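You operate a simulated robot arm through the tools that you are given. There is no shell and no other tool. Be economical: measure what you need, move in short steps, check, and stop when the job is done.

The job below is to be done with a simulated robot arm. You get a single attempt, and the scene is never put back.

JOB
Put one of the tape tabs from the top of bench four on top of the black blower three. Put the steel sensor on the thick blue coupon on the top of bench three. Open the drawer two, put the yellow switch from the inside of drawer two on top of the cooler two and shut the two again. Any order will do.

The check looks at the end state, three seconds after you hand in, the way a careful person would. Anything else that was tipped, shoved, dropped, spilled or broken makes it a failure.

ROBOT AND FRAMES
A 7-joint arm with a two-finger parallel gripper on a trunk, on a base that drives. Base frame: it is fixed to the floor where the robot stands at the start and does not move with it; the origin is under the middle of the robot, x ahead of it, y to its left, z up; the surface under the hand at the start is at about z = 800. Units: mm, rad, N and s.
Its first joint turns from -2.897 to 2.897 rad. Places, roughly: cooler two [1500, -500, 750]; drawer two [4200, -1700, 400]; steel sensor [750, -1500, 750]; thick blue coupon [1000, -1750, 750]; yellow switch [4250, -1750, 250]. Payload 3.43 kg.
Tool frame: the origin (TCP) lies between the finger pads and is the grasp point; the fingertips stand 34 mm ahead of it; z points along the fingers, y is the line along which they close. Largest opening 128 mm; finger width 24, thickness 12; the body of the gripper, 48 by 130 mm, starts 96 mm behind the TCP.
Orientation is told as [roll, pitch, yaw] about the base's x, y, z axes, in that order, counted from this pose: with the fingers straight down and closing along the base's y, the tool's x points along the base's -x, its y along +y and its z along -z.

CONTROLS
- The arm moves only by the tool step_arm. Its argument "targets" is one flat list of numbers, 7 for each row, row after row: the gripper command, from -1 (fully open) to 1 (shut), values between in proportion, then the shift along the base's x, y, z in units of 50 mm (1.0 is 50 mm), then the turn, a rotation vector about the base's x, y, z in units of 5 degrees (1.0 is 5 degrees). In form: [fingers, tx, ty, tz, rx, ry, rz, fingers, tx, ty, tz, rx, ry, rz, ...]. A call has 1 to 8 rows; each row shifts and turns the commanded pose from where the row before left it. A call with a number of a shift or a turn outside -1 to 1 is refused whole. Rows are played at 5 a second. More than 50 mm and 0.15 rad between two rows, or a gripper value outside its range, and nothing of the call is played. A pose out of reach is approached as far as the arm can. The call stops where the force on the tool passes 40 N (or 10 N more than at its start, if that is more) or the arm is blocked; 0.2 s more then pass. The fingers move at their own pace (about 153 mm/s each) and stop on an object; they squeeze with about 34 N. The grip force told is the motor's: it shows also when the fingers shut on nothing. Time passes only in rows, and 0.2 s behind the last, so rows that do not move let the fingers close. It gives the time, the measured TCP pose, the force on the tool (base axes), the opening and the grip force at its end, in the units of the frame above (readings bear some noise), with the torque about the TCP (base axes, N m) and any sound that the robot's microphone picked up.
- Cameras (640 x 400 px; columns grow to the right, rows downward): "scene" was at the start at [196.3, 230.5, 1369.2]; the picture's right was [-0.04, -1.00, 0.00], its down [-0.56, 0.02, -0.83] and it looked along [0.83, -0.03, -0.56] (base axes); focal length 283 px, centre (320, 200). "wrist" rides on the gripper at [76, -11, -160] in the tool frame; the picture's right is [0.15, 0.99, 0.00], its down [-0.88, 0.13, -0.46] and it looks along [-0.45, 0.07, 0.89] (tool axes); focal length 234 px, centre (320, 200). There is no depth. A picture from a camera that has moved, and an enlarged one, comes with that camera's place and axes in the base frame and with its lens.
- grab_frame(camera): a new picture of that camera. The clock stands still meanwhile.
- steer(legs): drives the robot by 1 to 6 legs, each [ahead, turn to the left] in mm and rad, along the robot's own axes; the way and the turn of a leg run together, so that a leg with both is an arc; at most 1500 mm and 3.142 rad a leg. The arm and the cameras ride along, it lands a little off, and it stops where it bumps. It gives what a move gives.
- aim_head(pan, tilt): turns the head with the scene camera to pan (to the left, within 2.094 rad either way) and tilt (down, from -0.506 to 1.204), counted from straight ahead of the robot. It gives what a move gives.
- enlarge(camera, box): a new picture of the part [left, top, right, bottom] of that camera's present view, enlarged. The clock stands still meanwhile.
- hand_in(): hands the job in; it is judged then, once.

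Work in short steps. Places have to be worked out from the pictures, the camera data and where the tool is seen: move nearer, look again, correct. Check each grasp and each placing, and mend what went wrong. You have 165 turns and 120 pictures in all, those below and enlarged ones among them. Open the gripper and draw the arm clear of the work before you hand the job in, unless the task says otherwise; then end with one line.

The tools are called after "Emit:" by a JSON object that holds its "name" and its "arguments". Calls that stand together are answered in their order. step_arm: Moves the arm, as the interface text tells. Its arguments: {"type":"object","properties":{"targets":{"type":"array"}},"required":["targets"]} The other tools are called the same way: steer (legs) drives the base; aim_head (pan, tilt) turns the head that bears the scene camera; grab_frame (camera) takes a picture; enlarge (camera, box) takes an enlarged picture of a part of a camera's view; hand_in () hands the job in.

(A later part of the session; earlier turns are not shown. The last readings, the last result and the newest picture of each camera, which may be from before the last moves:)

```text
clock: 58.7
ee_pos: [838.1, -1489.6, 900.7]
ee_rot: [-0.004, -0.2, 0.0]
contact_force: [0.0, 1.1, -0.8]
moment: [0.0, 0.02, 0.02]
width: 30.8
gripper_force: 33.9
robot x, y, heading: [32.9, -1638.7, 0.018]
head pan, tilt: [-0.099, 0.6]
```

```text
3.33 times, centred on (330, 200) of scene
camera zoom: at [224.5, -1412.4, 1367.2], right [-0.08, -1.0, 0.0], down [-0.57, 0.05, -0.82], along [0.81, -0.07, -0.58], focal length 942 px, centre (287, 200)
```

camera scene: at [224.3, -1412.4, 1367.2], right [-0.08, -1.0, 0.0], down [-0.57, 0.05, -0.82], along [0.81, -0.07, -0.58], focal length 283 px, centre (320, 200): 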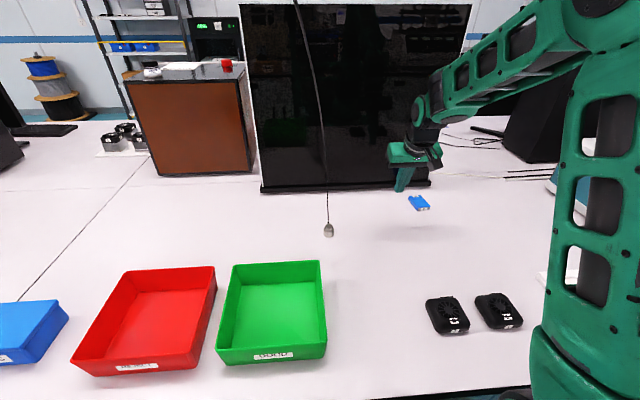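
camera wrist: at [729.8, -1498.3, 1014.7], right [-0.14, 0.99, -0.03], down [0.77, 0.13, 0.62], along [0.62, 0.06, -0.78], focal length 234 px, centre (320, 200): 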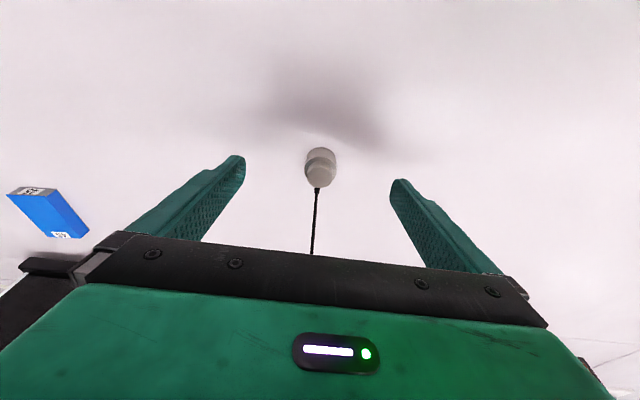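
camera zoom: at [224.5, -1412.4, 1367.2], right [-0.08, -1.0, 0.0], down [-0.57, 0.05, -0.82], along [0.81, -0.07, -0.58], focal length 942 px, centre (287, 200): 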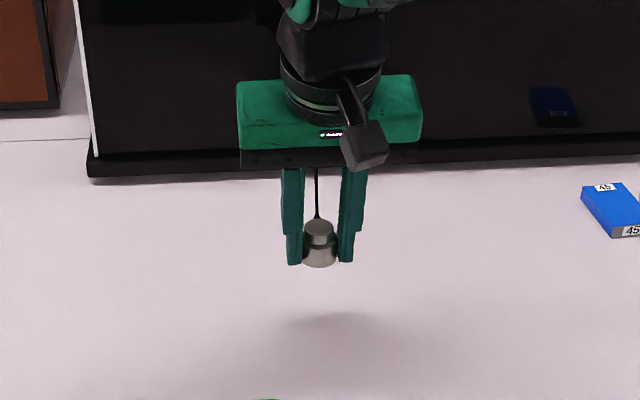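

Held securely. Move over toward the coupon, smoothly.

Emit:
{"name": "step_arm", "arguments": {"targets": [1, 0.1, -0.3, 0, 0, 0, 0, 1, 0.25, -0.75, 0.1, 0, 0, 0, 1, 0.25, -0.8, 0, 0, 0, 0, 1, 0.25, -0.8, 0, 0, 0, 0, 1, 0.25, -0.8, 0, 0, 0, 0, 1, 0.25, -0.8, 0, 0, 0, 0, 1, 0.25, -0.7, 0, 0, 0, 0, 1, 0.1, -0.3, 0, 0, 0, 0]}}

Emit:
{"name": "grab_frame", "arguments": {"camera": "wrist"}}

Emit:
{"name": "enlarge", "arguments": {"camera": "scene", "box": [360, 130, 480, 230]}}

```text
clock: 60.5
ee_pos: [923.6, -1753.2, 907.2]
ee_rot: [-0.003, -0.199, 0.002]
contact_force: [0.3, 0.6, 0.1]
moment: [-0.06, -0.01, 0.06]
width: 30.7
gripper_force: 33.6
robot x, y, heading: [32.1, -1642.0, 0.02]
head pan, tilt: [-0.099, 0.6]
```

```text
75 pictures are left
camera wrist: at [816.6, -1761.6, 1048.4], right [-0.14, 0.99, -0.03], down [0.77, 0.13, 0.62], along [0.62, 0.06, -0.78], focal length 234 px, centre (320, 200)
```

wrist: 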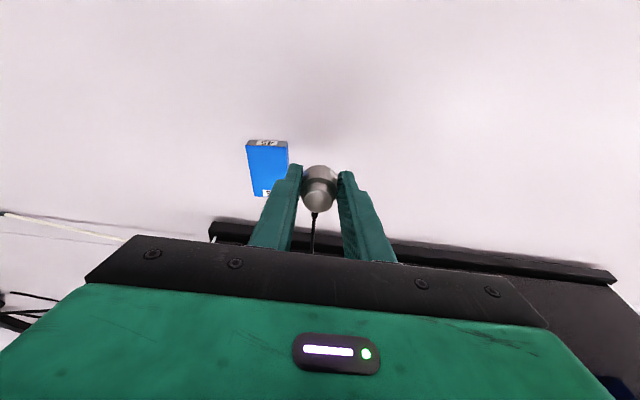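

```text
4.00 times, centred on (420, 180) of scene
camera zoom: at [224.4, -1412.3, 1367.2], right [-0.08, -1.0, 0.0], down [-0.57, 0.05, -0.82], along [0.81, -0.07, -0.58], focal length 1130 px, centre (-80, 280)
```

zoom: 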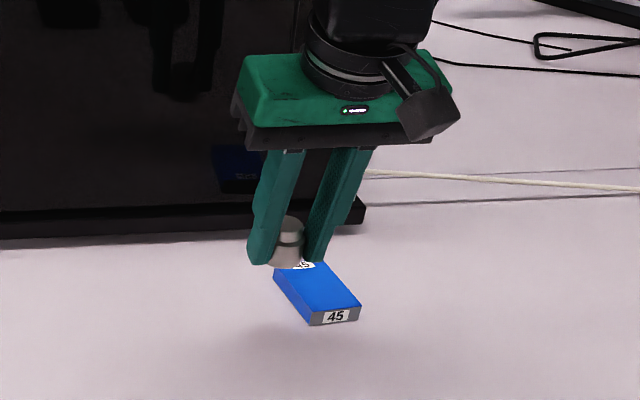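

Coupon top centre ≈(963,-1807,817). I move over it and lower to ~15 mm above.

Emit:
{"name": "step_arm", "arguments": {"targets": [1, 0.25, -0.35, 0, 0, 0, 0, 1, 0.3, -0.5, 0, 0, 0, 0, 1, 0.15, -0.22, -0.1, 0, 0, 0, 1, 0, 0, -0.3, 0, 0, 0, 1, 0, 0, -0.3, 0, 0, 0, 1, 0, 0, 0, 0, 0, 0]}}

Emit:
{"name": "grab_frame", "arguments": {"camera": "wrist"}}

Emit:
{"name": "enlarge", "arguments": {"camera": "scene", "box": [380, 150, 460, 220]}}

```text
clock: 61.9
ee_pos: [958.8, -1806.7, 871.2]
ee_rot: [-0.004, -0.199, 0.0]
contact_force: [-1.6, -0.5, -1.0]
moment: [0.01, -0.04, 0.01]
width: 30.7
gripper_force: 34.5
robot x, y, heading: [36.8, -1642.0, 0.02]
head pan, tilt: [-0.099, 0.6]
```

```text
73 pictures are left
camera wrist: at [851.5, -1815.5, 1012.5], right [-0.14, 0.99, -0.03], down [0.77, 0.13, 0.62], along [0.62, 0.06, -0.78], focal length 234 px, centre (320, 200)
```

wrist: 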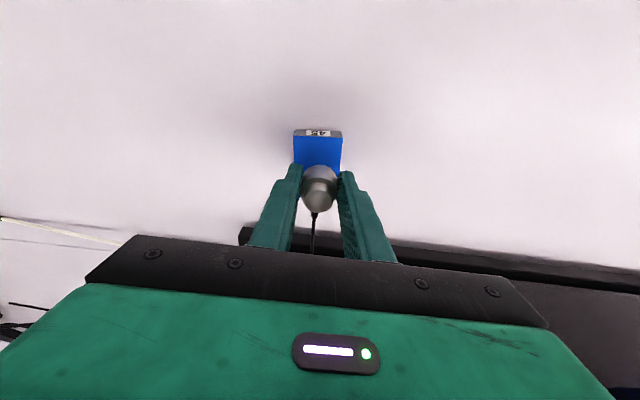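

```text
5.71 times, centred on (420, 185) of scene
camera zoom: at [224.5, -1412.5, 1367.2], right [-0.08, -1.0, 0.0], down [-0.57, 0.05, -0.82], along [0.81, -0.07, -0.58], focal length 1615 px, centre (-251, 286)
```

zoom: 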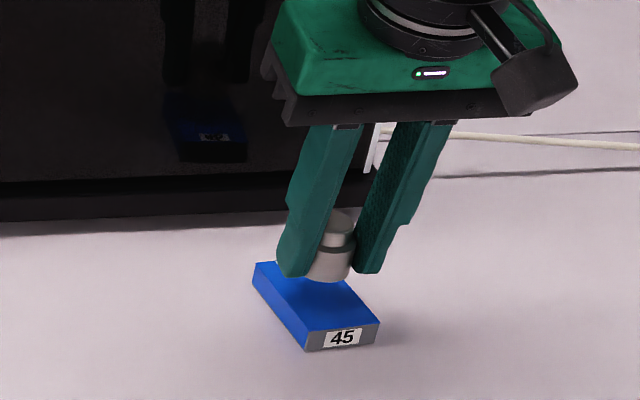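

Alignment good; shift 6 mm further in x and lower till light contact.

Emit:
{"name": "step_arm", "arguments": {"targets": [1, 0.12, -0.04, -0.15, 0, 0, 0, 1, 0, 0, -0.08, 0, 0, 0, 1, 0, 0, -0.05, 0, 0, 0, 1, 0, 0, -0.04, 0, 0, 0, 1, 0, 0, 0, 0, 0, 0]}}

Emit:
{"name": "enlarge", "arguments": {"camera": "scene", "box": [380, 150, 460, 220]}}

```text
clock: 63.1
ee_pos: [964.1, -1807.3, 855.0]
ee_rot: [-0.003, -0.198, 0.0]
contact_force: [-0.3, -0.1, -0.9]
moment: [-0.03, 0.0, 0.0]
width: 31.0
gripper_force: 34.2
robot x, y, heading: [36.7, -1640.5, 0.013]
head pan, tilt: [-0.099, 0.6]
```

```text
5.71 times, centred on (420, 185) of scene
camera zoom: at [224.5, -1412.5, 1367.2], right [-0.08, -1.0, 0.0], down [-0.57, 0.05, -0.82], along [0.81, -0.07, -0.58], focal length 1615 px, centre (-251, 286)
```

zoom: 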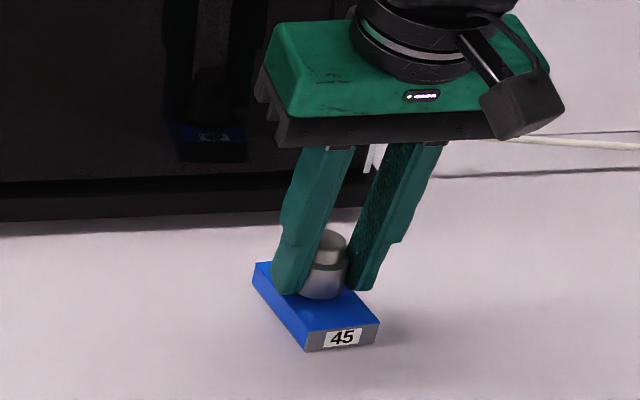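

Nearly down. A few more mm until force shows.

Emit:
{"name": "step_arm", "arguments": {"targets": [1, -0.1, 0, -0.04, 0, 0, 0, 1, 0, 0, -0.04, 0, 0, 0, 1, 0, 0, 0, 0, 0, 0]}}

```text
clock: 63.9
ee_pos: [959.4, -1807.1, 851.4]
ee_rot: [-0.003, -0.199, 0.0]
contact_force: [0.0, 0.8, -0.4]
moment: [0.05, 0.0, 0.03]
width: 30.6
gripper_force: 33.4
robot x, y, heading: [34.0, -1642.7, 0.02]
head pan, tilt: [-0.099, 0.6]
```

Emit:
{"name": "step_arm", "arguments": {"targets": [1, 0, 0, -0.03, 0, 0, 0, 1, 0, 0, 0, 0, 0, 0]}}

Emit:
{"name": "enlarge", "arguments": {"camera": "scene", "box": [395, 175, 445, 215]}}

```text
clock: 64.5
ee_pos: [959.9, -1806.6, 851.7]
ee_rot: [-0.003, -0.202, 0.001]
contact_force: [-2.3, 0.1, 13.2]
moment: [0.05, -0.09, 0.03]
width: 30.8
gripper_force: 33.9
robot x, y, heading: [31.0, -1639.0, 0.019]
head pan, tilt: [-0.099, 0.6]
```

```text
10.00 times, centred on (420, 195) of scene
camera zoom: at [223.8, -1412.4, 1367.3], right [-0.08, -1.0, 0.0], down [-0.57, 0.05, -0.82], along [0.81, -0.07, -0.58], focal length 2826 px, centre (-680, 250)
```

zoom: 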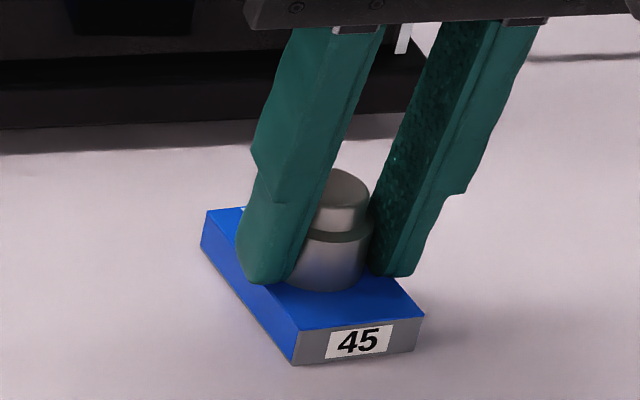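

Contact 13 N: seated. I raise 1 mm to relieve the force, open, and withdraw up and back.

Emit:
{"name": "step_arm", "arguments": {"targets": [1, 0, 0, 0.02, 0, 0, 0, 0.2, 0, 0, 0, 0, 0, 0, -0.5, 0, 0, 0, 0, 0, 0, -0.5, 0, 0, 0, 0, 0, 0, -0.5, -0.08, 0, 0.4, 0, 0, 0, -0.5, -0.16, 0, 0.8, 0, 0, 0, -0.5, -0.3, 0, 0.8, 0, 0, 0, -0.5, 0, 0, 0, 0, 0, 0]}}

Emit:
{"name": "enlarge", "arguments": {"camera": "scene", "box": [380, 160, 460, 220]}}

Emit:
{"name": "enlarge", "arguments": {"camera": "wrist", "box": [240, 80, 400, 240]}}

```text
clock: 66.3
ee_pos: [931.8, -1807.9, 952.2]
ee_rot: [-0.003, -0.198, -0.001]
contact_force: [0.8, 0.3, -0.5]
moment: [-0.01, -0.01, 0.03]
width: 96.3
gripper_force: 0.0
robot x, y, heading: [33.2, -1640.2, 0.017]
head pan, tilt: [-0.099, 0.6]
```

```text
6.67 times, centred on (420, 190) of scene
camera zoom: at [224.5, -1412.5, 1367.2], right [-0.08, -1.0, 0.0], down [-0.57, 0.05, -0.82], along [0.81, -0.07, -0.58], focal length 1884 px, centre (-347, 267)
```

zoom: 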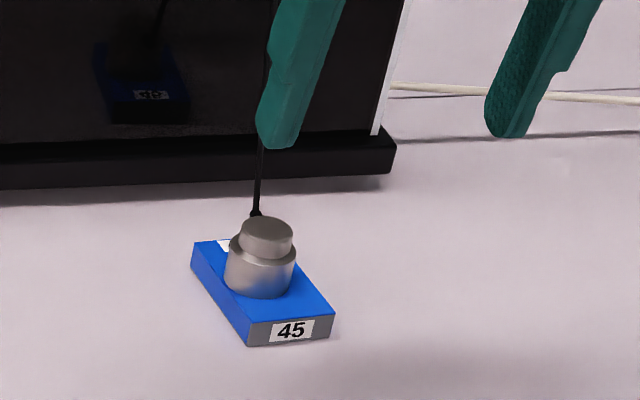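

```text
2.50 times, centred on (320, 160) of wrist
camera zoom: at [825.1, -1816.9, 1092.8], right [-0.14, 0.99, -0.03], down [0.77, 0.13, 0.62], along [0.62, 0.06, -0.78], focal length 585 px, centre (320, 300)
```

zoom: 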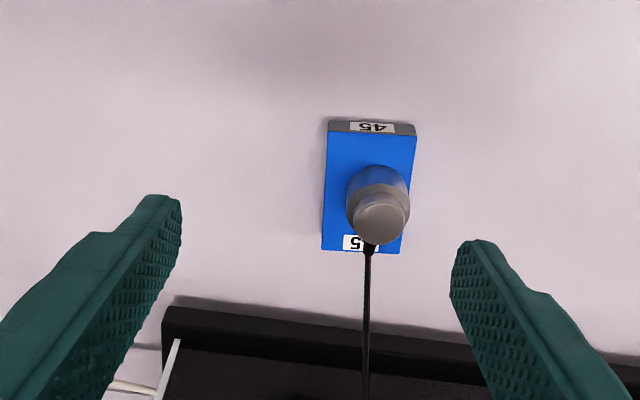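

The sensor stands squarely on coupon 45. I retract the arm, then drive back to bench four.

Emit:
{"name": "step_arm", "arguments": {"targets": [-0.5, -0.8, 0, 0.4, 0, 0, 0, -1, -0.8, 0.3, 0.4, 0, 0, 0, -1, -0.8, 0.4, 0.4, 0, 0, 0, -1, -0.8, 0.4, 0.4, 0, 0, 0, -1, -0.8, 0.4, 0.4, 0, 0.4, 0, -1, -0.8, 0.4, 0.4, 0, 0.4, 0, -1, -0.8, 0.4, 0.4, 0, 0.4, 0, -1, -0.8, 0.4, 0.4, 0, 0.4, 0]}}

Emit:
{"name": "steer", "arguments": {"legs": [[-280, 0], [0, 1.55], [1490, 0]]}}

```text
clock: 68.1
ee_pos: [614.0, -1670.9, 1108.6]
ee_rot: [-0.004, -0.056, 0.0]
contact_force: [0.8, -1.2, -0.6]
moment: [0.0, 0.03, -0.01]
width: 128.0
gripper_force: 0.0
robot x, y, heading: [36.8, -1636.7, 0.015]
head pan, tilt: [-0.099, 0.6]
```

```text
clock: 81.5
ee_pos: [-221.1, 424.3, 1109.3]
ee_rot: [-0.003, -0.057, 1.563]
contact_force: [-0.8, -0.6, 0.1]
moment: [-0.01, 0.02, 0.03]
width: 128.4
gripper_force: 0.1
robot x, y, heading: [-255.6, -154.9, 1.577]
head pan, tilt: [-0.099, 0.6]
```

Now turn to face bench four and drive up to it.

Emit:
{"name": "steer", "arguments": {"legs": [[0, -1.575], [310, 0]]}}

Emit:
{"name": "aim_head", "arguments": {"pan": 0.0, "tilt": 0.55}}

Emit:
{"name": "grab_frame", "arguments": {"camera": "scene"}}

Emit:
{"name": "grab_frame", "arguments": {"camera": "wrist"}}

```text
clock: 88.0
ee_pos: [615.9, -197.9, 1116.0]
ee_rot: [-0.003, -0.072, -0.021]
contact_force: [-0.2, 0.2, 0.0]
moment: [-0.01, 0.01, 0.02]
width: 127.8
gripper_force: 0.1
robot x, y, heading: [50.0, -150.8, -0.006]
head pan, tilt: [-0.099, 0.6]
```

```text
clock: 88.6
ee_pos: [603.6, -198.9, 1122.6]
ee_rot: [-0.002, -0.084, -0.021]
contact_force: [-0.1, -0.3, -0.3]
moment: [-0.03, -0.01, 0.0]
width: 127.7
gripper_force: 0.2
robot x, y, heading: [48.9, -152.9, -0.009]
head pan, tilt: [0.0, 0.55]
```

```text
67 pictures are left
camera scene: at [249.1, 80.9, 1371.7], right [-0.01, -1.0, 0.0], down [-0.53, 0.0, -0.85], along [0.85, -0.01, -0.53], focal length 283 px, centre (320, 200)
```

scene: 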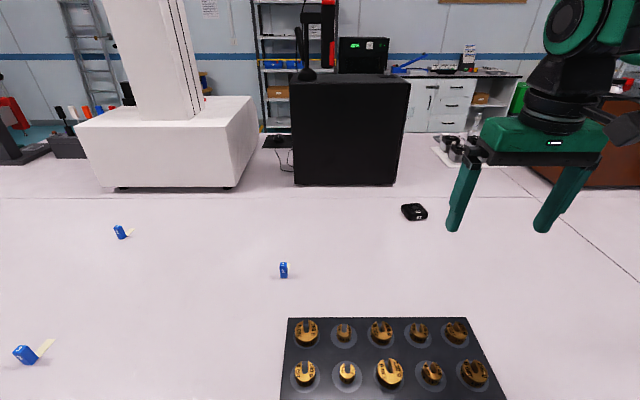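

```text
66 pictures are left
camera wrist: at [513.1, -206.1, 1275.4], right [-0.12, 0.99, -0.01], down [0.84, 0.11, 0.53], along [0.52, 0.05, -0.85], focal length 234 px, centre (320, 200)
```

wrist: 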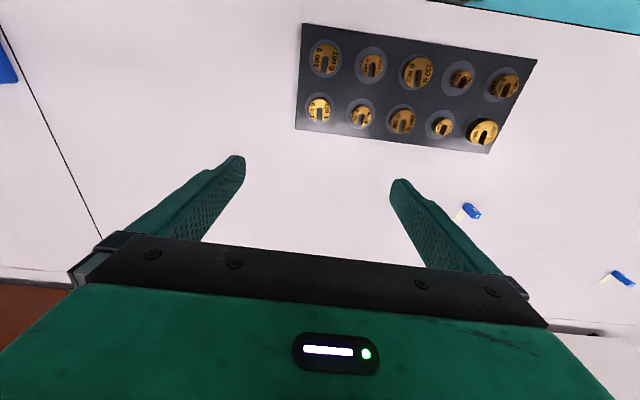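

Tab ≈(790,169), blower ≈(1053,-252). I look at the tab closer.

Emit:
{"name": "enlarge", "arguments": {"camera": "scene", "box": [260, 250, 310, 285]}}

Emit:
{"name": "enlarge", "arguments": {"camera": "wrist", "box": [440, 190, 500, 235]}}

```text
11.43 times, centred on (285, 268) of scene
camera zoom: at [249.1, 80.9, 1371.7], right [-0.01, -1.0, 0.0], down [-0.53, 0.0, -0.85], along [0.85, -0.01, -0.53], focal length 3230 px, centre (720, -571)
```

zoom: 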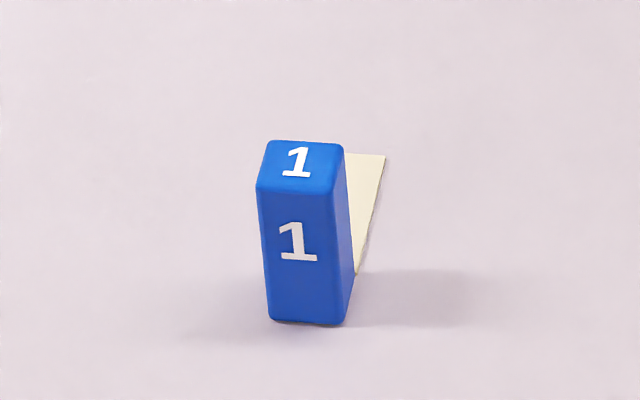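

```text
8.89 times, centred on (470, 212) of wrist
camera zoom: at [513.1, -206.1, 1275.4], right [-0.12, 0.99, -0.01], down [0.84, 0.11, 0.53], along [0.52, 0.05, -0.85], focal length 2082 px, centre (-1013, 89)
```

zoom: 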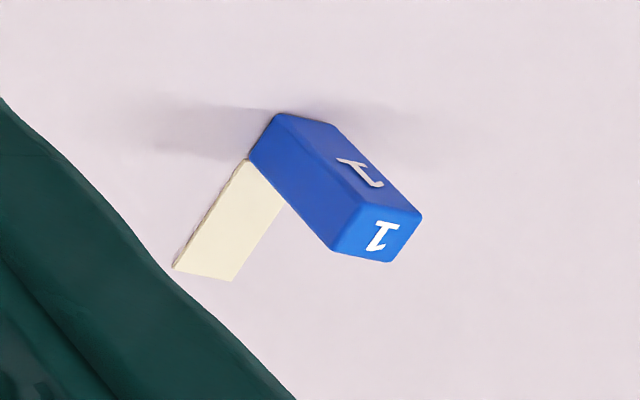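

I move the hand over the tab.

Emit:
{"name": "step_arm", "arguments": {"targets": [-1, 0.36, 0.8, -0.4, 0, 0.12, 0.03, -1, 0.36, 0.8, -0.4, 0, 0.12, 0.03, -1, 0.36, 0.8, -0.4, 0, 0.12, 0.03, -1, 0.36, 0.8, -0.4, 0, 0.12, 0.03, -1, 0.36, 0.8, -0.4, 0, 0.12, 0.03, -1, 0.36, 0.8, -0.4, 0, 0.12, 0.03, -1, 0.36, 0.8, -0.4, 0, 0.12, 0.03, -1, 0.36, 0.8, -0.4, 0, 0.12, 0.03]}}

Emit:
{"name": "step_arm", "arguments": {"targets": [-1, 0.3, 0.5, -0.35, 0, 0, 0, -1, 0.2, 0.46, -0.3, 0, 0, 0, -1, 0, 0, 0, 0, 0, 0]}}

Emit:
{"name": "grab_frame", "arguments": {"camera": "wrist"}}

```text
clock: 90.4
ee_pos: [747.4, 120.2, 964.3]
ee_rot: [-0.002, -0.002, -0.003]
contact_force: [-0.6, -0.5, 0.7]
moment: [0.03, -0.07, 0.01]
width: 127.8
gripper_force: 0.0
robot x, y, heading: [54.4, -152.0, -0.009]
head pan, tilt: [0.0, 0.55]
```

```text
clock: 91.2
ee_pos: [773.2, 169.1, 931.9]
ee_rot: [-0.003, -0.001, -0.001]
contact_force: [-1.0, 0.5, 0.2]
moment: [-0.01, -0.01, 0.0]
width: 127.9
gripper_force: 0.1
robot x, y, heading: [49.8, -150.7, -0.001]
head pan, tilt: [0.0, 0.55]
```

```text
63 pictures are left
camera wrist: at [696.3, 159.9, 1090.8], right [-0.15, 0.99, 0.0], down [0.88, 0.13, 0.46], along [0.45, 0.06, -0.89], focal length 234 px, centre (320, 200)
```

wrist: 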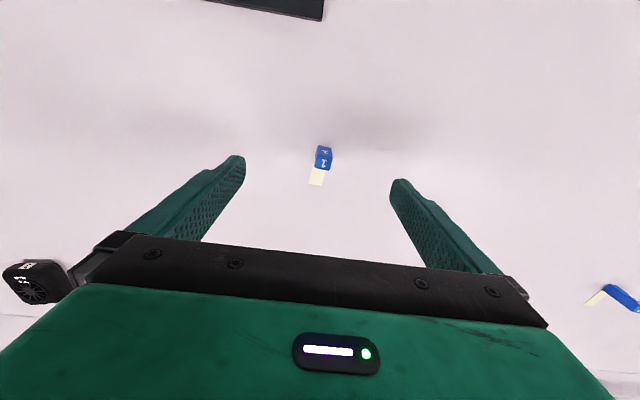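

Emit:
{"name": "step_arm", "arguments": {"targets": [-1, 0.15, 0.06, -0.5, 0, 0, 0, -1, 0, 0, -0.6, 0, 0, 0, -1, 0, 0, 0, 0, 0, 0]}}

Emit:
{"name": "enlarge", "arguments": {"camera": "wrist", "box": [220, 100, 420, 225]}}

Emit:
{"name": "enlarge", "arguments": {"camera": "scene", "box": [235, 220, 335, 290]}}

```text
clock: 92.0
ee_pos: [780.4, 171.5, 875.2]
ee_rot: [-0.003, 0.0, -0.001]
contact_force: [-0.3, 0.1, -0.5]
moment: [0.02, 0.02, -0.03]
width: 127.7
gripper_force: 0.1
robot x, y, heading: [48.2, -153.3, -0.004]
head pan, tilt: [0.0, 0.55]
```

```text
3.20 times, centred on (320, 162) of wrist
camera zoom: at [703.4, 163.3, 1034.5], right [-0.15, 0.99, 0.0], down [0.88, 0.13, 0.46], along [0.45, 0.06, -0.89], focal length 749 px, centre (320, 320)
```

zoom: 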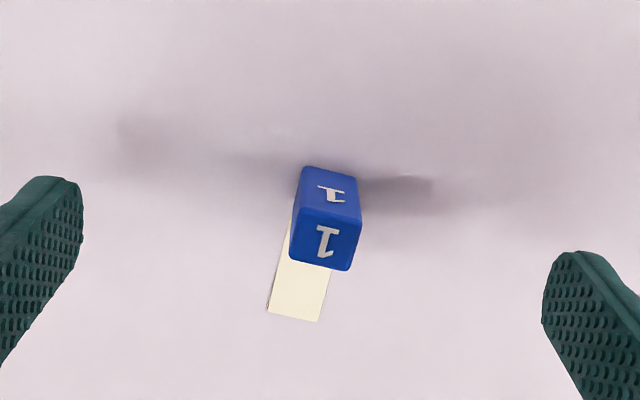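

```text
5.71 times, centred on (285, 255) of scene
camera zoom: at [248.6, 81.0, 1371.8], right [-0.01, -1.0, 0.0], down [-0.53, 0.0, -0.85], along [0.85, 0.0, -0.53], focal length 1615 px, centre (520, -114)
```

zoom: 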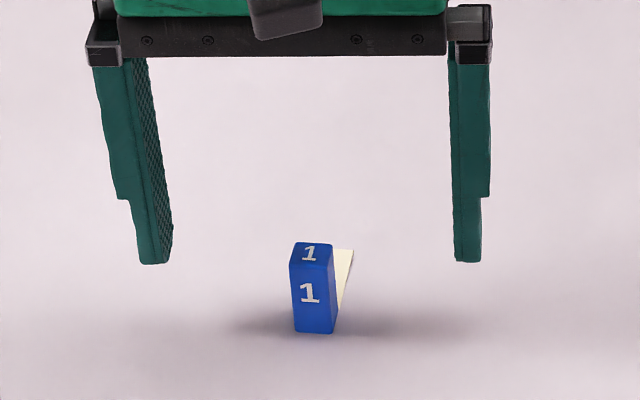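

Block centre ≈(777,174), aligned. Descend and close.

Emit:
{"name": "step_arm", "arguments": {"targets": [-1, -0.06, 0.05, -0.4, 0, 0, 0, -1, 0, 0, -0.28, 0, 0, 0, -1, 0, 0, 0, 0, 0, 0, 1, 0, 0, 0, 0, 0, 0, 1, 0, 0, 0, 0, 0, 0, 1, 0, 0, 0, 0, 0, 0, 1, 0, 0, 0.05, 0, 0, 0, 1, 0, 0, 0.1, 0, 0, 0]}}

Emit:
{"name": "enlarge", "arguments": {"camera": "scene", "box": [235, 220, 335, 290]}}

```text
clock: 93.8
ee_pos: [776.3, 173.6, 849.2]
ee_rot: [-0.003, 0.002, 0.0]
contact_force: [0.4, -0.4, -0.6]
moment: [-0.01, 0.01, 0.0]
width: 16.1
gripper_force: 33.6
robot x, y, heading: [51.9, -152.2, -0.007]
head pan, tilt: [0.0, 0.55]
```

```text
5.71 times, centred on (285, 255) of scene
camera zoom: at [248.7, 81.0, 1371.8], right [-0.01, -1.0, 0.0], down [-0.53, 0.0, -0.85], along [0.85, 0.0, -0.53], focal length 1615 px, centre (520, -114)
```

zoom: 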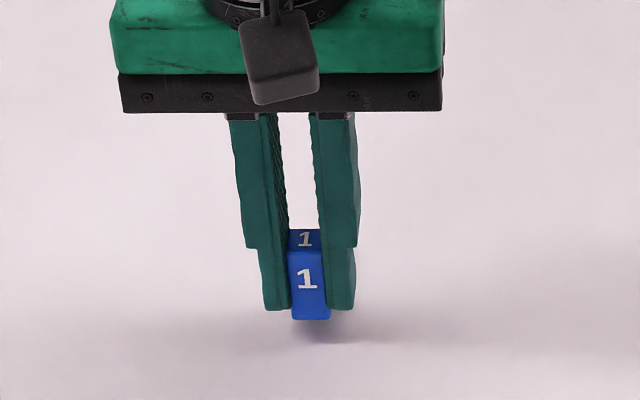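

Tab 1 is held (16 mm). Lift and move toward the blower.

Emit:
{"name": "step_arm", "arguments": {"targets": [1, 0, 0, 0.4, 0, 0, 0, 1, 0, -0.1, 0.8, 0, 0, 0, 1, 0.5, -0.8, 0.2, 0, 0, 0, 1, 0.5, -0.8, 0, 0, 0, 0, 1, 0.5, -0.8, 0, 0, 0, 0, 1, 0.5, -0.8, 0, 0, 0, 0, 1, 0.5, -0.8, 0, 0, 0, 0, 1, 0.5, -0.8, 0, 0, 0, 0]}}

Emit:
{"name": "steer", "arguments": {"legs": [[40, 0]]}}

Emit:
{"name": "grab_frame", "arguments": {"camera": "wrist"}}

Emit:
{"name": "grab_frame", "arguments": {"camera": "scene"}}

```text
clock: 95.6
ee_pos: [925.5, -68.4, 918.1]
ee_rot: [-0.004, 0.0, -0.001]
contact_force: [0.7, 0.5, 0.3]
moment: [-0.04, -0.03, -0.02]
width: 16.5
gripper_force: 34.9
robot x, y, heading: [50.1, -152.1, -0.005]
head pan, tilt: [0.0, 0.55]
```

```text
clock: 96.3
ee_pos: [914.5, -70.5, 932.1]
ee_rot: [-0.006, -0.014, -0.002]
contact_force: [0.5, -0.4, -1.0]
moment: [-0.02, 0.07, 0.01]
width: 16.3
gripper_force: 33.8
robot x, y, heading: [54.6, -150.7, -0.011]
head pan, tilt: [0.0, 0.55]
stopped in leg 1: the robot was blocked; the commanded pose is now the measured one
```

```text
59 pictures are left
camera wrist: at [835.7, -79.8, 1089.9], right [-0.14, 0.99, -0.01], down [0.87, 0.13, 0.47], along [0.46, 0.06, -0.88], focal length 234 px, centre (320, 200)
```

wrist: 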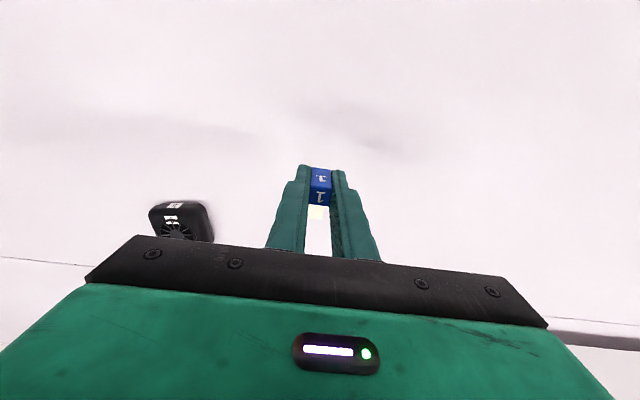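

```text
58 pictures are left
camera scene: at [245.7, 81.0, 1372.7], right [-0.01, -1.0, 0.0], down [-0.53, 0.0, -0.85], along [0.85, -0.01, -0.53], focal length 283 px, centre (320, 200)
```

scene: 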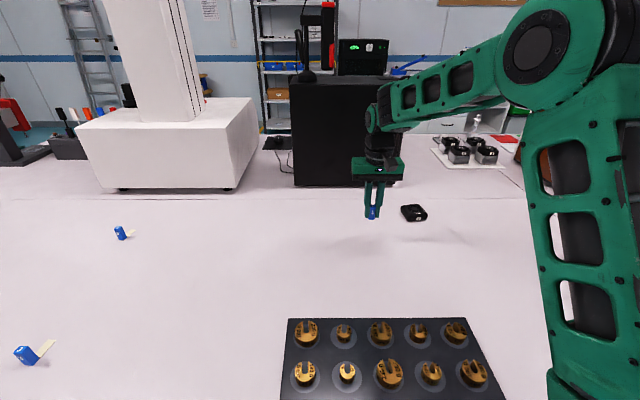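

Base is against the bench, so this is the closest. Blower ≈(1040,-244). I move the tab above it.

Emit:
{"name": "step_arm", "arguments": {"targets": [1, 0.46, -0.69, 0, 0.06, 0.16, 0, 1, 0.46, -0.69, 0, 0, 0, 0, 1, 0.46, -0.69, 0, 0, 0, 0, 1, 0.46, -0.69, 0, 0, 0, 0, 1, 0.46, -0.69, -0.1, 0, 0, 0, 1, 0, 0, 0, 0, 0, 0]}}

Emit:
{"name": "grab_frame", "arguments": {"camera": "wrist"}}

Emit:
{"name": "enlarge", "arguments": {"camera": "scene", "box": [370, 150, 460, 230]}}

```text
clock: 97.7
ee_pos: [1028.2, -243.0, 927.6]
ee_rot: [0.001, -0.001, -0.002]
contact_force: [-0.6, -0.6, -0.7]
moment: [0.0, -0.01, 0.02]
width: 16.1
gripper_force: 33.9
robot x, y, heading: [55.8, -150.2, -0.009]
head pan, tilt: [0.0, 0.55]
```

```text
57 pictures are left
camera wrist: at [951.5, -253.6, 1086.5], right [-0.14, 0.99, 0.0], down [0.88, 0.13, 0.46], along [0.45, 0.07, -0.89], focal length 234 px, centre (320, 200)
```

wrist: 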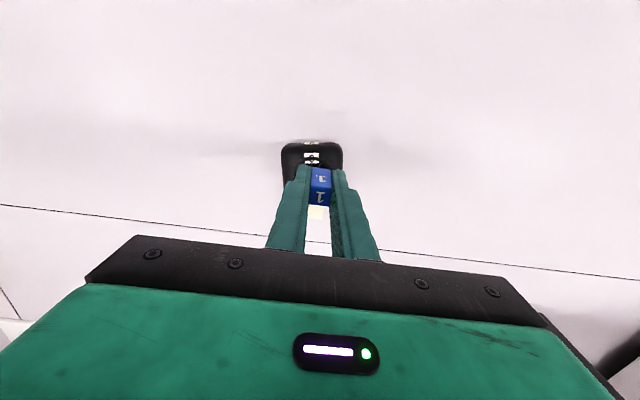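

```text
5.00 times, centred on (415, 190) of scene
camera zoom: at [244.7, 80.8, 1372.9], right [-0.01, -1.0, 0.0], down [-0.53, 0.0, -0.85], along [0.85, -0.01, -0.53], focal length 1413 px, centre (-155, 250)
```

zoom: 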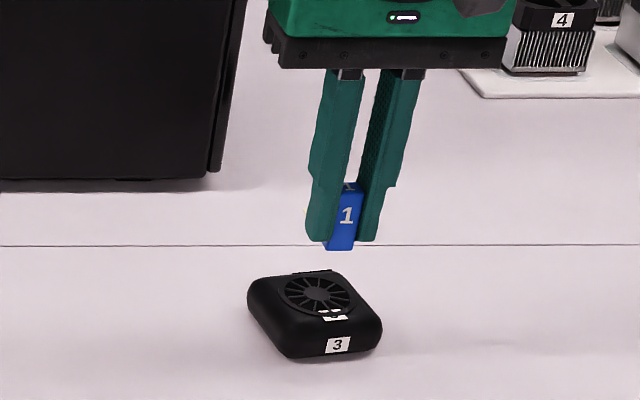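

Reach is fine. Shift to (1043,-250) and lower to ~12 mm above the grille.

Emit:
{"name": "step_arm", "arguments": {"targets": [1, 0.3, -0.14, -0.2, 0, 0, 0, 1, 0, 0, -0.5, 0, 0, 0, 1, 0, 0, -0.2, 0, 0, 0, 1, 0, 0, 0, 0, 0, 0]}}

Emit:
{"name": "enlarge", "arguments": {"camera": "wrist", "box": [240, 110, 400, 230]}}

Emit:
{"name": "enlarge", "arguments": {"camera": "scene", "box": [380, 165, 450, 230]}}

```text
clock: 98.7
ee_pos: [1043.6, -250.6, 880.8]
ee_rot: [0.0, 0.0, -0.002]
contact_force: [0.1, 1.1, 0.1]
moment: [0.0, 0.01, 0.02]
width: 16.0
gripper_force: 33.6
robot x, y, heading: [51.0, -153.3, -0.008]
head pan, tilt: [0.0, 0.55]
```

```text
3.33 times, centred on (320, 170) of wrist
camera zoom: at [967.8, -260.3, 1040.8], right [-0.14, 0.99, 0.0], down [0.88, 0.13, 0.46], along [0.45, 0.07, -0.89], focal length 781 px, centre (320, 300)
```

zoom: 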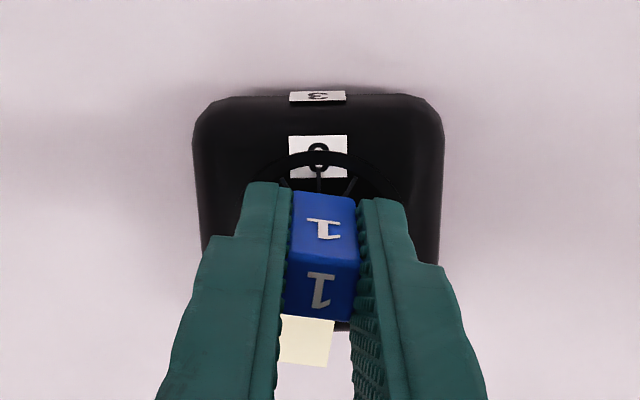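

```text
6.15 times, centred on (415, 198) of scene
camera zoom: at [244.1, 80.8, 1373.0], right [-0.01, -1.0, 0.0], down [-0.53, 0.0, -0.85], along [0.85, -0.01, -0.53], focal length 1739 px, centre (-265, 215)
```

zoom: 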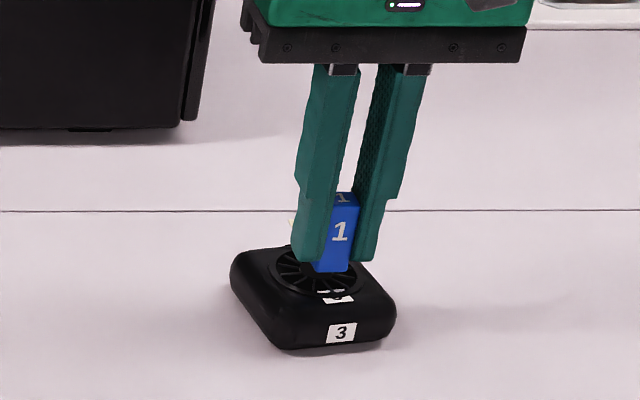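

Well placed. Lower in small steps until contact.

Emit:
{"name": "step_arm", "arguments": {"targets": [1, -0.08, 0, -0.1, 0, 0, 0, 1, 0, 0, -0.06, 0, 0, 0, 1, 0, 0, 0, 0, 0, 0]}}

Emit:
{"name": "step_arm", "arguments": {"targets": [1, 0, 0, -0.04, 0, 0, 0, 1, 0, 0, 0, 0, 0, 0]}}

Emit:
{"name": "enlarge", "arguments": {"camera": "scene", "box": [390, 185, 440, 225]}}

```text
clock: 99.5
ee_pos: [1040.3, -249.5, 874.4]
ee_rot: [0.0, 0.0, -0.001]
contact_force: [0.4, 0.0, 0.2]
moment: [-0.02, -0.01, 0.02]
width: 16.2
gripper_force: 33.5
robot x, y, heading: [54.6, -154.3, -0.003]
head pan, tilt: [0.0, 0.55]
```

```text
clock: 100.1
ee_pos: [1039.6, -250.5, 872.8]
ee_rot: [0.001, 0.0, -0.002]
contact_force: [-0.1, 0.7, -0.1]
moment: [0.01, -0.02, -0.02]
width: 15.9
gripper_force: 33.6
robot x, y, heading: [52.8, -152.1, -0.008]
head pan, tilt: [0.0, 0.55]
```

```text
10.00 times, centred on (415, 205) of scene
camera zoom: at [244.1, 80.8, 1373.0], right [-0.01, -1.0, 0.0], down [-0.53, 0.0, -0.85], along [0.85, -0.01, -0.53], focal length 2826 px, centre (-630, 150)
```

zoom: 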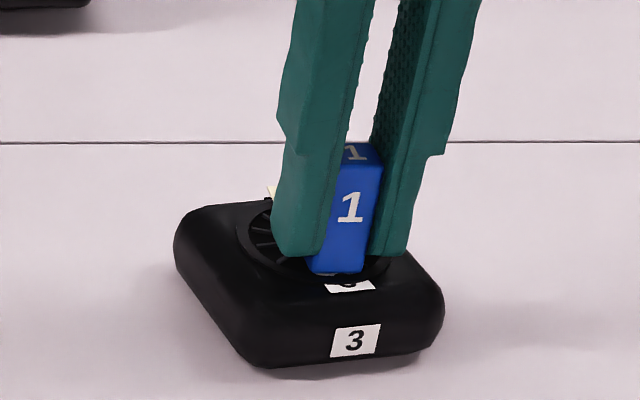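

Emit:
{"name": "step_arm", "arguments": {"targets": [1, 0, 0, -0.04, 0, 0, 0, 1, 0, 0, 0, 0, 0, 0]}}

Emit:
{"name": "step_arm", "arguments": {"targets": [1, 0, 0, -0.04, 0, 0, 0, 1, 0, 0, 0, 0, 0, 0]}}

Emit:
{"name": "step_arm", "arguments": {"targets": [1, 0, 0, -0.03, 0, 0, 0, 1, 0, 0, 0, 0, 0, 0]}}

```text
clock: 100.7
ee_pos: [1039.5, -249.8, 870.8]
ee_rot: [-0.002, -0.001, -0.002]
contact_force: [-0.3, -0.3, 4.7]
moment: [-0.01, -0.02, -0.04]
width: 16.2
gripper_force: 34.2
robot x, y, heading: [56.5, -152.2, -0.005]
head pan, tilt: [0.0, 0.55]
```

```text
clock: 101.3
ee_pos: [1039.5, -251.5, 869.7]
ee_rot: [0.0, -0.004, -0.002]
contact_force: [0.1, -0.3, 19.8]
moment: [-0.01, -0.07, 0.01]
width: 16.4
gripper_force: 33.8
robot x, y, heading: [58.0, -152.2, -0.009]
head pan, tilt: [0.0, 0.55]
```

```text
clock: 101.9
ee_pos: [1039.9, -250.5, 869.8]
ee_rot: [-0.002, -0.006, -0.002]
contact_force: [1.5, -0.7, 36.9]
moment: [-0.01, -0.2, -0.05]
width: 16.3
gripper_force: 34.2
robot x, y, heading: [52.6, -152.5, -0.009]
head pan, tilt: [0.0, 0.55]
```

Seated (contact). Relieve, open, and lift straight up.

Emit:
{"name": "step_arm", "arguments": {"targets": [1, 0, 0, 0.06, 0, 0, 0, 0.5, 0, 0, 0, 0, 0, 0, -0.2, 0, 0, 0, 0, 0, 0, -0.2, 0, 0, 0, 0, 0, 0, -0.2, 0, 0, 0.4, 0, 0, 0, -0.2, 0, 0, 0.8, 0, 0, 0, -0.2, -0.4, 0, 0.8, 0, 0, 0, -0.2, 0, 0, 0, 0, 0, 0]}}

Emit:
{"name": "enlarge", "arguments": {"camera": "scene", "box": [380, 165, 450, 230]}}

```text
clock: 103.7
ee_pos: [1019.9, -251.2, 968.3]
ee_rot: [0.002, 0.003, -0.003]
contact_force: [0.6, -0.7, -0.6]
moment: [-0.01, -0.02, -0.02]
width: 76.8
gripper_force: 0.1
robot x, y, heading: [57.6, -149.9, -0.007]
head pan, tilt: [0.0, 0.55]
```

```text
6.15 times, centred on (415, 198) of scene
camera zoom: at [244.4, 80.8, 1372.9], right [-0.01, -1.0, 0.0], down [-0.53, 0.0, -0.85], along [0.85, -0.01, -0.53], focal length 1739 px, centre (-265, 215)
```

zoom: 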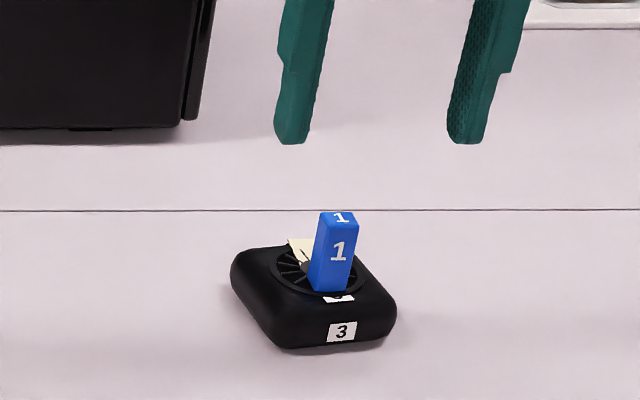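

Tab 1 stands on blower three. I retract the arm and drive down the aisle to the end of the island toward the drawer.

Emit:
{"name": "step_arm", "arguments": {"targets": [-1, -0.9, 0.1, 0.4, 0, 0, 0, -1, -0.9, 0.1, 0.4, 0, 0, 0, -1, -0.9, 0.1, 0.4, 0, 0, 0, -1, -0.9, 0.1, 0.4, 0, 0, 0, -1, -0.9, 0.1, 0.4, 0, 0, 0, -1, -0.9, 0.1, 0.4, 0, 0, 0, -1, -0.9, 0.1, 0.4, 0, 0, 0, -1, -0.9, 0.1, 0.4, 0, 0, 0]}}

Emit:
{"name": "steer", "arguments": {"legs": [[-300, 0], [0, -1.565], [1500, 0], [1500, 0]]}}

Emit:
{"name": "aim_head", "arguments": {"pan": 0.8, "tilt": 0.3}}

Emit:
{"name": "grab_frame", "arguments": {"camera": "scene"}}

Emit:
{"name": "aim_head", "arguments": {"pan": 0, "tilt": 0.4}}

Emit:
{"name": "grab_frame", "arguments": {"camera": "scene"}}

```text
clock: 105.5
ee_pos: [661.5, -211.5, 1129.5]
ee_rot: [0.0, 0.0, -0.001]
contact_force: [1.0, 0.6, -0.4]
moment: [0.0, 0.13, -0.01]
width: 127.7
gripper_force: 0.0
robot x, y, heading: [52.6, -153.0, -0.005]
head pan, tilt: [0.0, 0.55]
```

```text
clock: 126.1
ee_pos: [-281.5, -3746.1, 1130.0]
ee_rot: [-0.001, 0.0, -1.561]
contact_force: [-0.8, 0.4, 0.5]
moment: [-0.01, -0.01, -0.03]
width: 128.1
gripper_force: 0.1
robot x, y, heading: [-230.3, -3140.0, -1.564]
head pan, tilt: [0.0, 0.55]
```

```text
clock: 127.2
ee_pos: [-282.0, -3733.2, 1137.3]
ee_rot: [0.0, -0.014, -1.562]
contact_force: [0.5, -0.2, -0.4]
moment: [0.02, 0.07, -0.01]
width: 128.0
gripper_force: 0.1
robot x, y, heading: [-230.4, -3138.1, -1.567]
head pan, tilt: [0.799, 0.3]
```

```text
51 pictures are left
camera scene: at [71.9, -3313.6, 1395.0], right [-0.69, -0.72, -0.01], down [-0.21, 0.22, -0.95], along [0.69, -0.66, -0.3], focal length 283 px, centre (320, 200)
```

scene: 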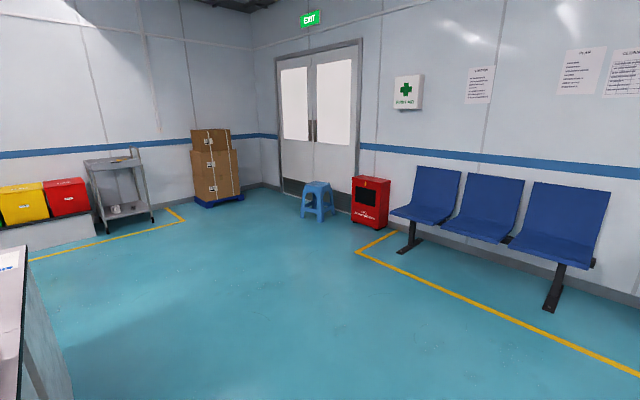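

```text
clock: 128.4
ee_pos: [-282.2, -3733.2, 1137.2]
ee_rot: [-0.001, -0.014, -1.561]
contact_force: [0.6, -0.2, 0.5]
moment: [0.0, 0.01, 0.01]
width: 128.0
gripper_force: 0.1
robot x, y, heading: [-226.9, -3139.5, -1.564]
head pan, tilt: [0.0, 0.4]
```

```text
50 pictures are left
camera scene: at [5.2, -3341.1, 1385.4], right [-1.0, 0.0, 0.0], down [0.0, 0.4, -0.92], along [0.0, -0.92, -0.4], focal length 283 px, centre (320, 200)
```

scene: 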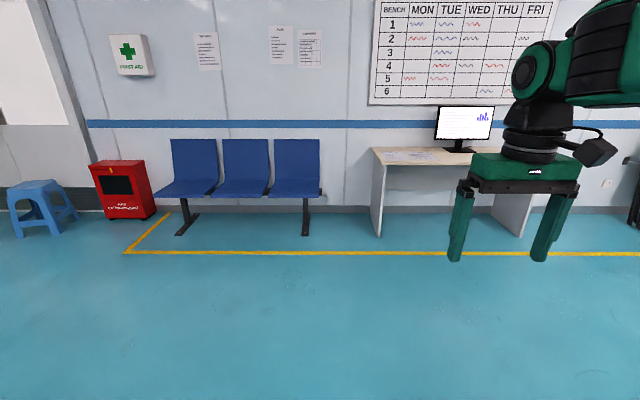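

Open floor ahead. I round the island end and head along +x.

Emit:
{"name": "steer", "arguments": {"legs": [[800, 0], [0, 1.566], [1500, 0], [1500, 0]]}}

Emit:
{"name": "aim_head", "arguments": {"pan": 0.9, "tilt": 0.3}}

Emit:
{"name": "grab_frame", "arguments": {"camera": "scene"}}

```text
clock: 151.2
ee_pos: [3358.0, -4067.0, 1138.2]
ee_rot: [0.0, -0.015, -0.024]
contact_force: [0.4, 0.1, -0.3]
moment: [0.02, 0.03, 0.02]
width: 127.9
gripper_force: 0.1
robot x, y, heading: [2766.2, -3998.5, -0.03]
head pan, tilt: [0.0, 0.4]
```

```text
clock: 152.4
ee_pos: [3344.3, -4066.4, 1144.6]
ee_rot: [0.0, -0.026, -0.024]
contact_force: [0.5, 0.5, -0.2]
moment: [-0.01, 0.01, -0.02]
width: 128.0
gripper_force: 0.0
robot x, y, heading: [2770.4, -3993.9, -0.029]
head pan, tilt: [0.901, 0.3]
```

```text
49 pictures are left
camera scene: at [2942.4, -3693.0, 1395.1], right [0.76, -0.64, -0.01], down [-0.2, -0.23, -0.95], along [0.61, 0.73, -0.3], focal length 283 px, centre (320, 200)
```

scene: 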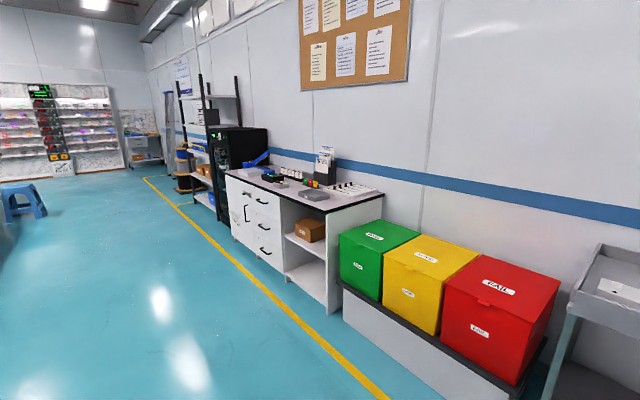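

Emit:
{"name": "enlarge", "arguments": {"camera": "scene", "box": [215, 150, 395, 320]}}

```text
2.35 times, centred on (305, 235) of scene
camera zoom: at [2942.4, -3693.0, 1395.1], right [0.76, -0.64, -0.01], down [-0.2, -0.23, -0.95], along [0.61, 0.73, -0.3], focal length 665 px, centre (355, 118)
```

zoom: 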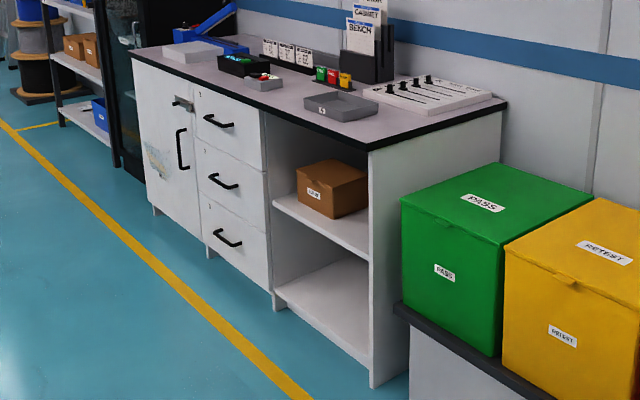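

The drawer cabinet front is near x≈4060, drawers near y≈-1600. I drive to face it.

Emit:
{"name": "steer", "arguments": {"legs": [[250, 0], [0, 1.6], [1200, 0], [1180, 0], [0, -1.571]]}}

Emit:
{"name": "aim_head", "arguments": {"pan": -0.1, "tilt": 0.6}}

Emit:
{"name": "grab_frame", "arguments": {"camera": "scene"}}

```text
clock: 174.4
ee_pos: [3591.8, -1672.9, 1144.0]
ee_rot: [-0.001, -0.027, 0.02]
contact_force: [-1.1, -0.1, 0.4]
moment: [0.01, 0.0, -0.01]
width: 127.8
gripper_force: 0.0
robot x, y, heading: [3013.2, -1607.4, 0.017]
head pan, tilt: [0.901, 0.3]
```

```text
clock: 175.7
ee_pos: [3576.5, -1672.8, 1152.3]
ee_rot: [0.0, -0.038, 0.02]
contact_force: [-0.4, -0.1, 0.2]
moment: [0.05, 0.01, -0.01]
width: 128.0
gripper_force: 0.1
robot x, y, heading: [3012.5, -1612.1, 0.015]
head pan, tilt: [-0.099, 0.6]
```

```text
47 pictures are left
camera scene: at [3203.7, -1380.2, 1367.2], right [-0.08, -1.0, 0.0], down [-0.57, 0.05, -0.82], along [0.81, -0.07, -0.58], focal length 283 px, centre (320, 200)
```

scene: 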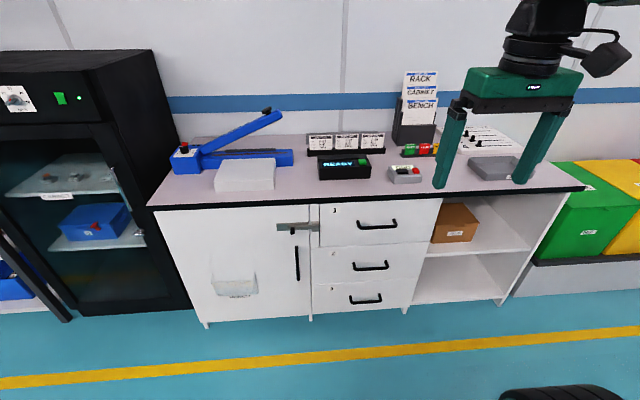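

Emit:
{"name": "enlarge", "arguments": {"camera": "scene", "box": [265, 195, 445, 315]}}

Emit:
{"name": "enlarge", "arguments": {"camera": "scene", "box": [310, 195, 380, 310]}}

```text
3.33 times, centred on (355, 255) of scene
camera zoom: at [3203.7, -1380.2, 1367.2], right [-0.08, -1.0, 0.0], down [-0.57, 0.05, -0.82], along [0.81, -0.07, -0.58], focal length 942 px, centre (203, 17)
```

zoom: 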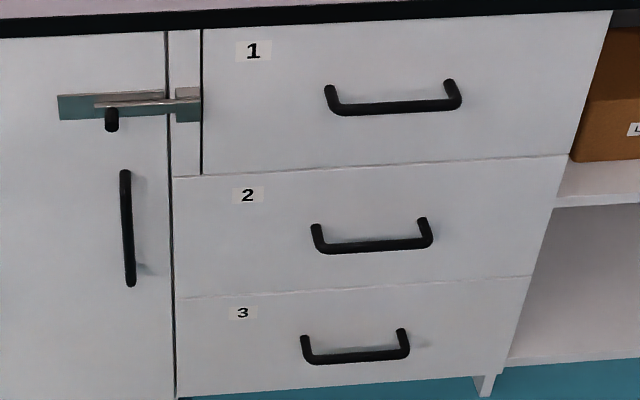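

```text
3.48 times, centred on (345, 252) of scene
camera zoom: at [3203.7, -1380.2, 1367.2], right [-0.08, -1.0, 0.0], down [-0.57, 0.05, -0.82], along [0.81, -0.07, -0.58], focal length 983 px, centre (233, 17)
```

zoom: 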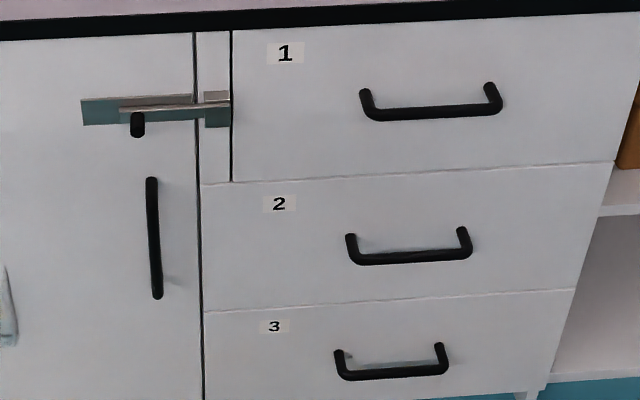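

Drawer two is the middle one; handle bar ≈(4020,-1676,398). I extend and rotate the hand to point forward with the fingers closing vertically (120° about (1,-1,-1)).

Emit:
{"name": "step_arm", "arguments": {"targets": [-1, 0.31, 0, -0.3, 0.92, -0.9, -0.92, -1, 0.31, 0, -0.3, 0.92, -0.9, -0.92, -1, 0.31, 0, -0.3, 0.92, -0.9, -0.92, -1, 0.31, 0, -0.3, 0.92, -0.9, -0.92, -1, 0.31, 0, -0.3, 0.92, -0.9, -0.92, -1, 0.31, 0, -0.3, 0.92, -0.9, -0.92, -1, 0.31, 0, -0.3, 0.92, -0.9, -0.92]}}

```text
clock: 177.3
ee_pos: [3685.0, -1671.5, 1046.5]
ee_rot: [0.722, -0.372, -0.727]
contact_force: [0.2, -0.1, -0.2]
moment: [-0.02, 0.0, 0.01]
width: 128.0
gripper_force: 0.0
robot x, y, heading: [3010.3, -1606.9, 0.015]
head pan, tilt: [-0.099, 0.6]
```

Emit:
{"name": "step_arm", "arguments": {"targets": [-1, 0.3, 0, -0.4, 0.915, -0.9, -0.91, -1, 0.3, 0, -0.4, 0.915, -0.9, -0.91, -1, 0.3, 0, -0.4, 0.915, -0.9, -0.91, -1, 0.3, 0, -0.4, 0.915, -0.9, -0.91, -1, 0.3, 0, -0.4, 0.915, -0.9, -0.91, -1, 0.3, 0, -0.4, 0.915, -0.9, -0.91, -1, 0.3, 0, -0.4, 0.915, -0.9, -0.91, -1, 0.3, 0, -0.4, 0.915, -0.9, -0.91]}}

Emit:
{"name": "grab_frame", "arguments": {"camera": "scene"}}

Emit:
{"name": "grab_frame", "arguments": {"camera": "wrist"}}

```text
clock: 179.1
ee_pos: [3788.6, -1725.2, 999.9]
ee_rot: [1.231, -0.261, -1.272]
contact_force: [-0.9, 0.9, 0.4]
moment: [-0.01, 0.02, 0.01]
width: 127.9
gripper_force: 0.0
out of reach, approached as far as the arm can: row 2, 3, 4, 5, 6, 7, 8
robot x, y, heading: [3010.3, -1611.0, 0.012]
head pan, tilt: [-0.099, 0.6]
```

```text
44 pictures are left
camera scene: at [3203.6, -1380.2, 1367.2], right [-0.08, -1.0, 0.0], down [-0.57, 0.05, -0.82], along [0.81, -0.07, -0.58], focal length 283 px, centre (320, 200)
```

scene: 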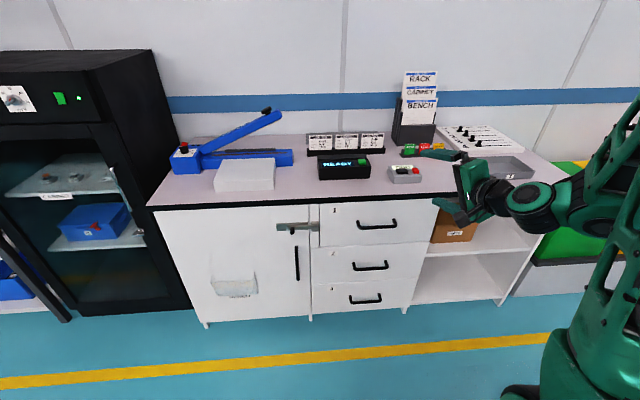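

```text
43 pictures are left
camera wrist: at [3615.6, -1688.2, 1021.4], right [0.2, 0.46, 0.86], down [-0.14, -0.86, 0.49], along [0.97, -0.22, -0.11], focal length 234 px, centre (320, 200)
```

wrist: 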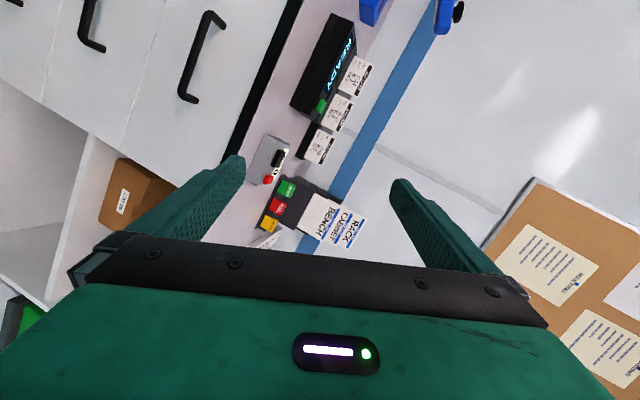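

That roll runs into a joint limit. I go back and try the opposite roll.

Emit:
{"name": "step_arm", "arguments": {"targets": [-1, -0.15, 0.1, 0, -0.92, 0.9, 0.92, -1, -0.15, 0.1, 0, -0.92, 0.9, 0.92, -1, -0.15, 0.1, 0, -0.92, 0.9, 0.92, -1, -0.15, 0.1, 0, -0.92, 0.9, 0.92, -1, -0.15, 0.1, 0, -0.92, 0.9, 0.92, -1, -0.15, 0.1, 0, -0.92, 0.9, 0.92, -1, -0.15, 0.1, 0, -0.92, 0.9, 0.92, -1, -0.15, 0.1, 0, -0.92, 0.9, 0.92]}}

```text
clock: 180.9
ee_pos: [3727.5, -1685.4, 999.5]
ee_rot: [0.311, -0.279, -0.317]
contact_force: [-0.3, 0.0, 0.5]
moment: [0.03, -0.01, 0.0]
width: 128.1
gripper_force: 0.0
robot x, y, heading: [3011.2, -1613.0, 0.021]
head pan, tilt: [-0.099, 0.6]
```

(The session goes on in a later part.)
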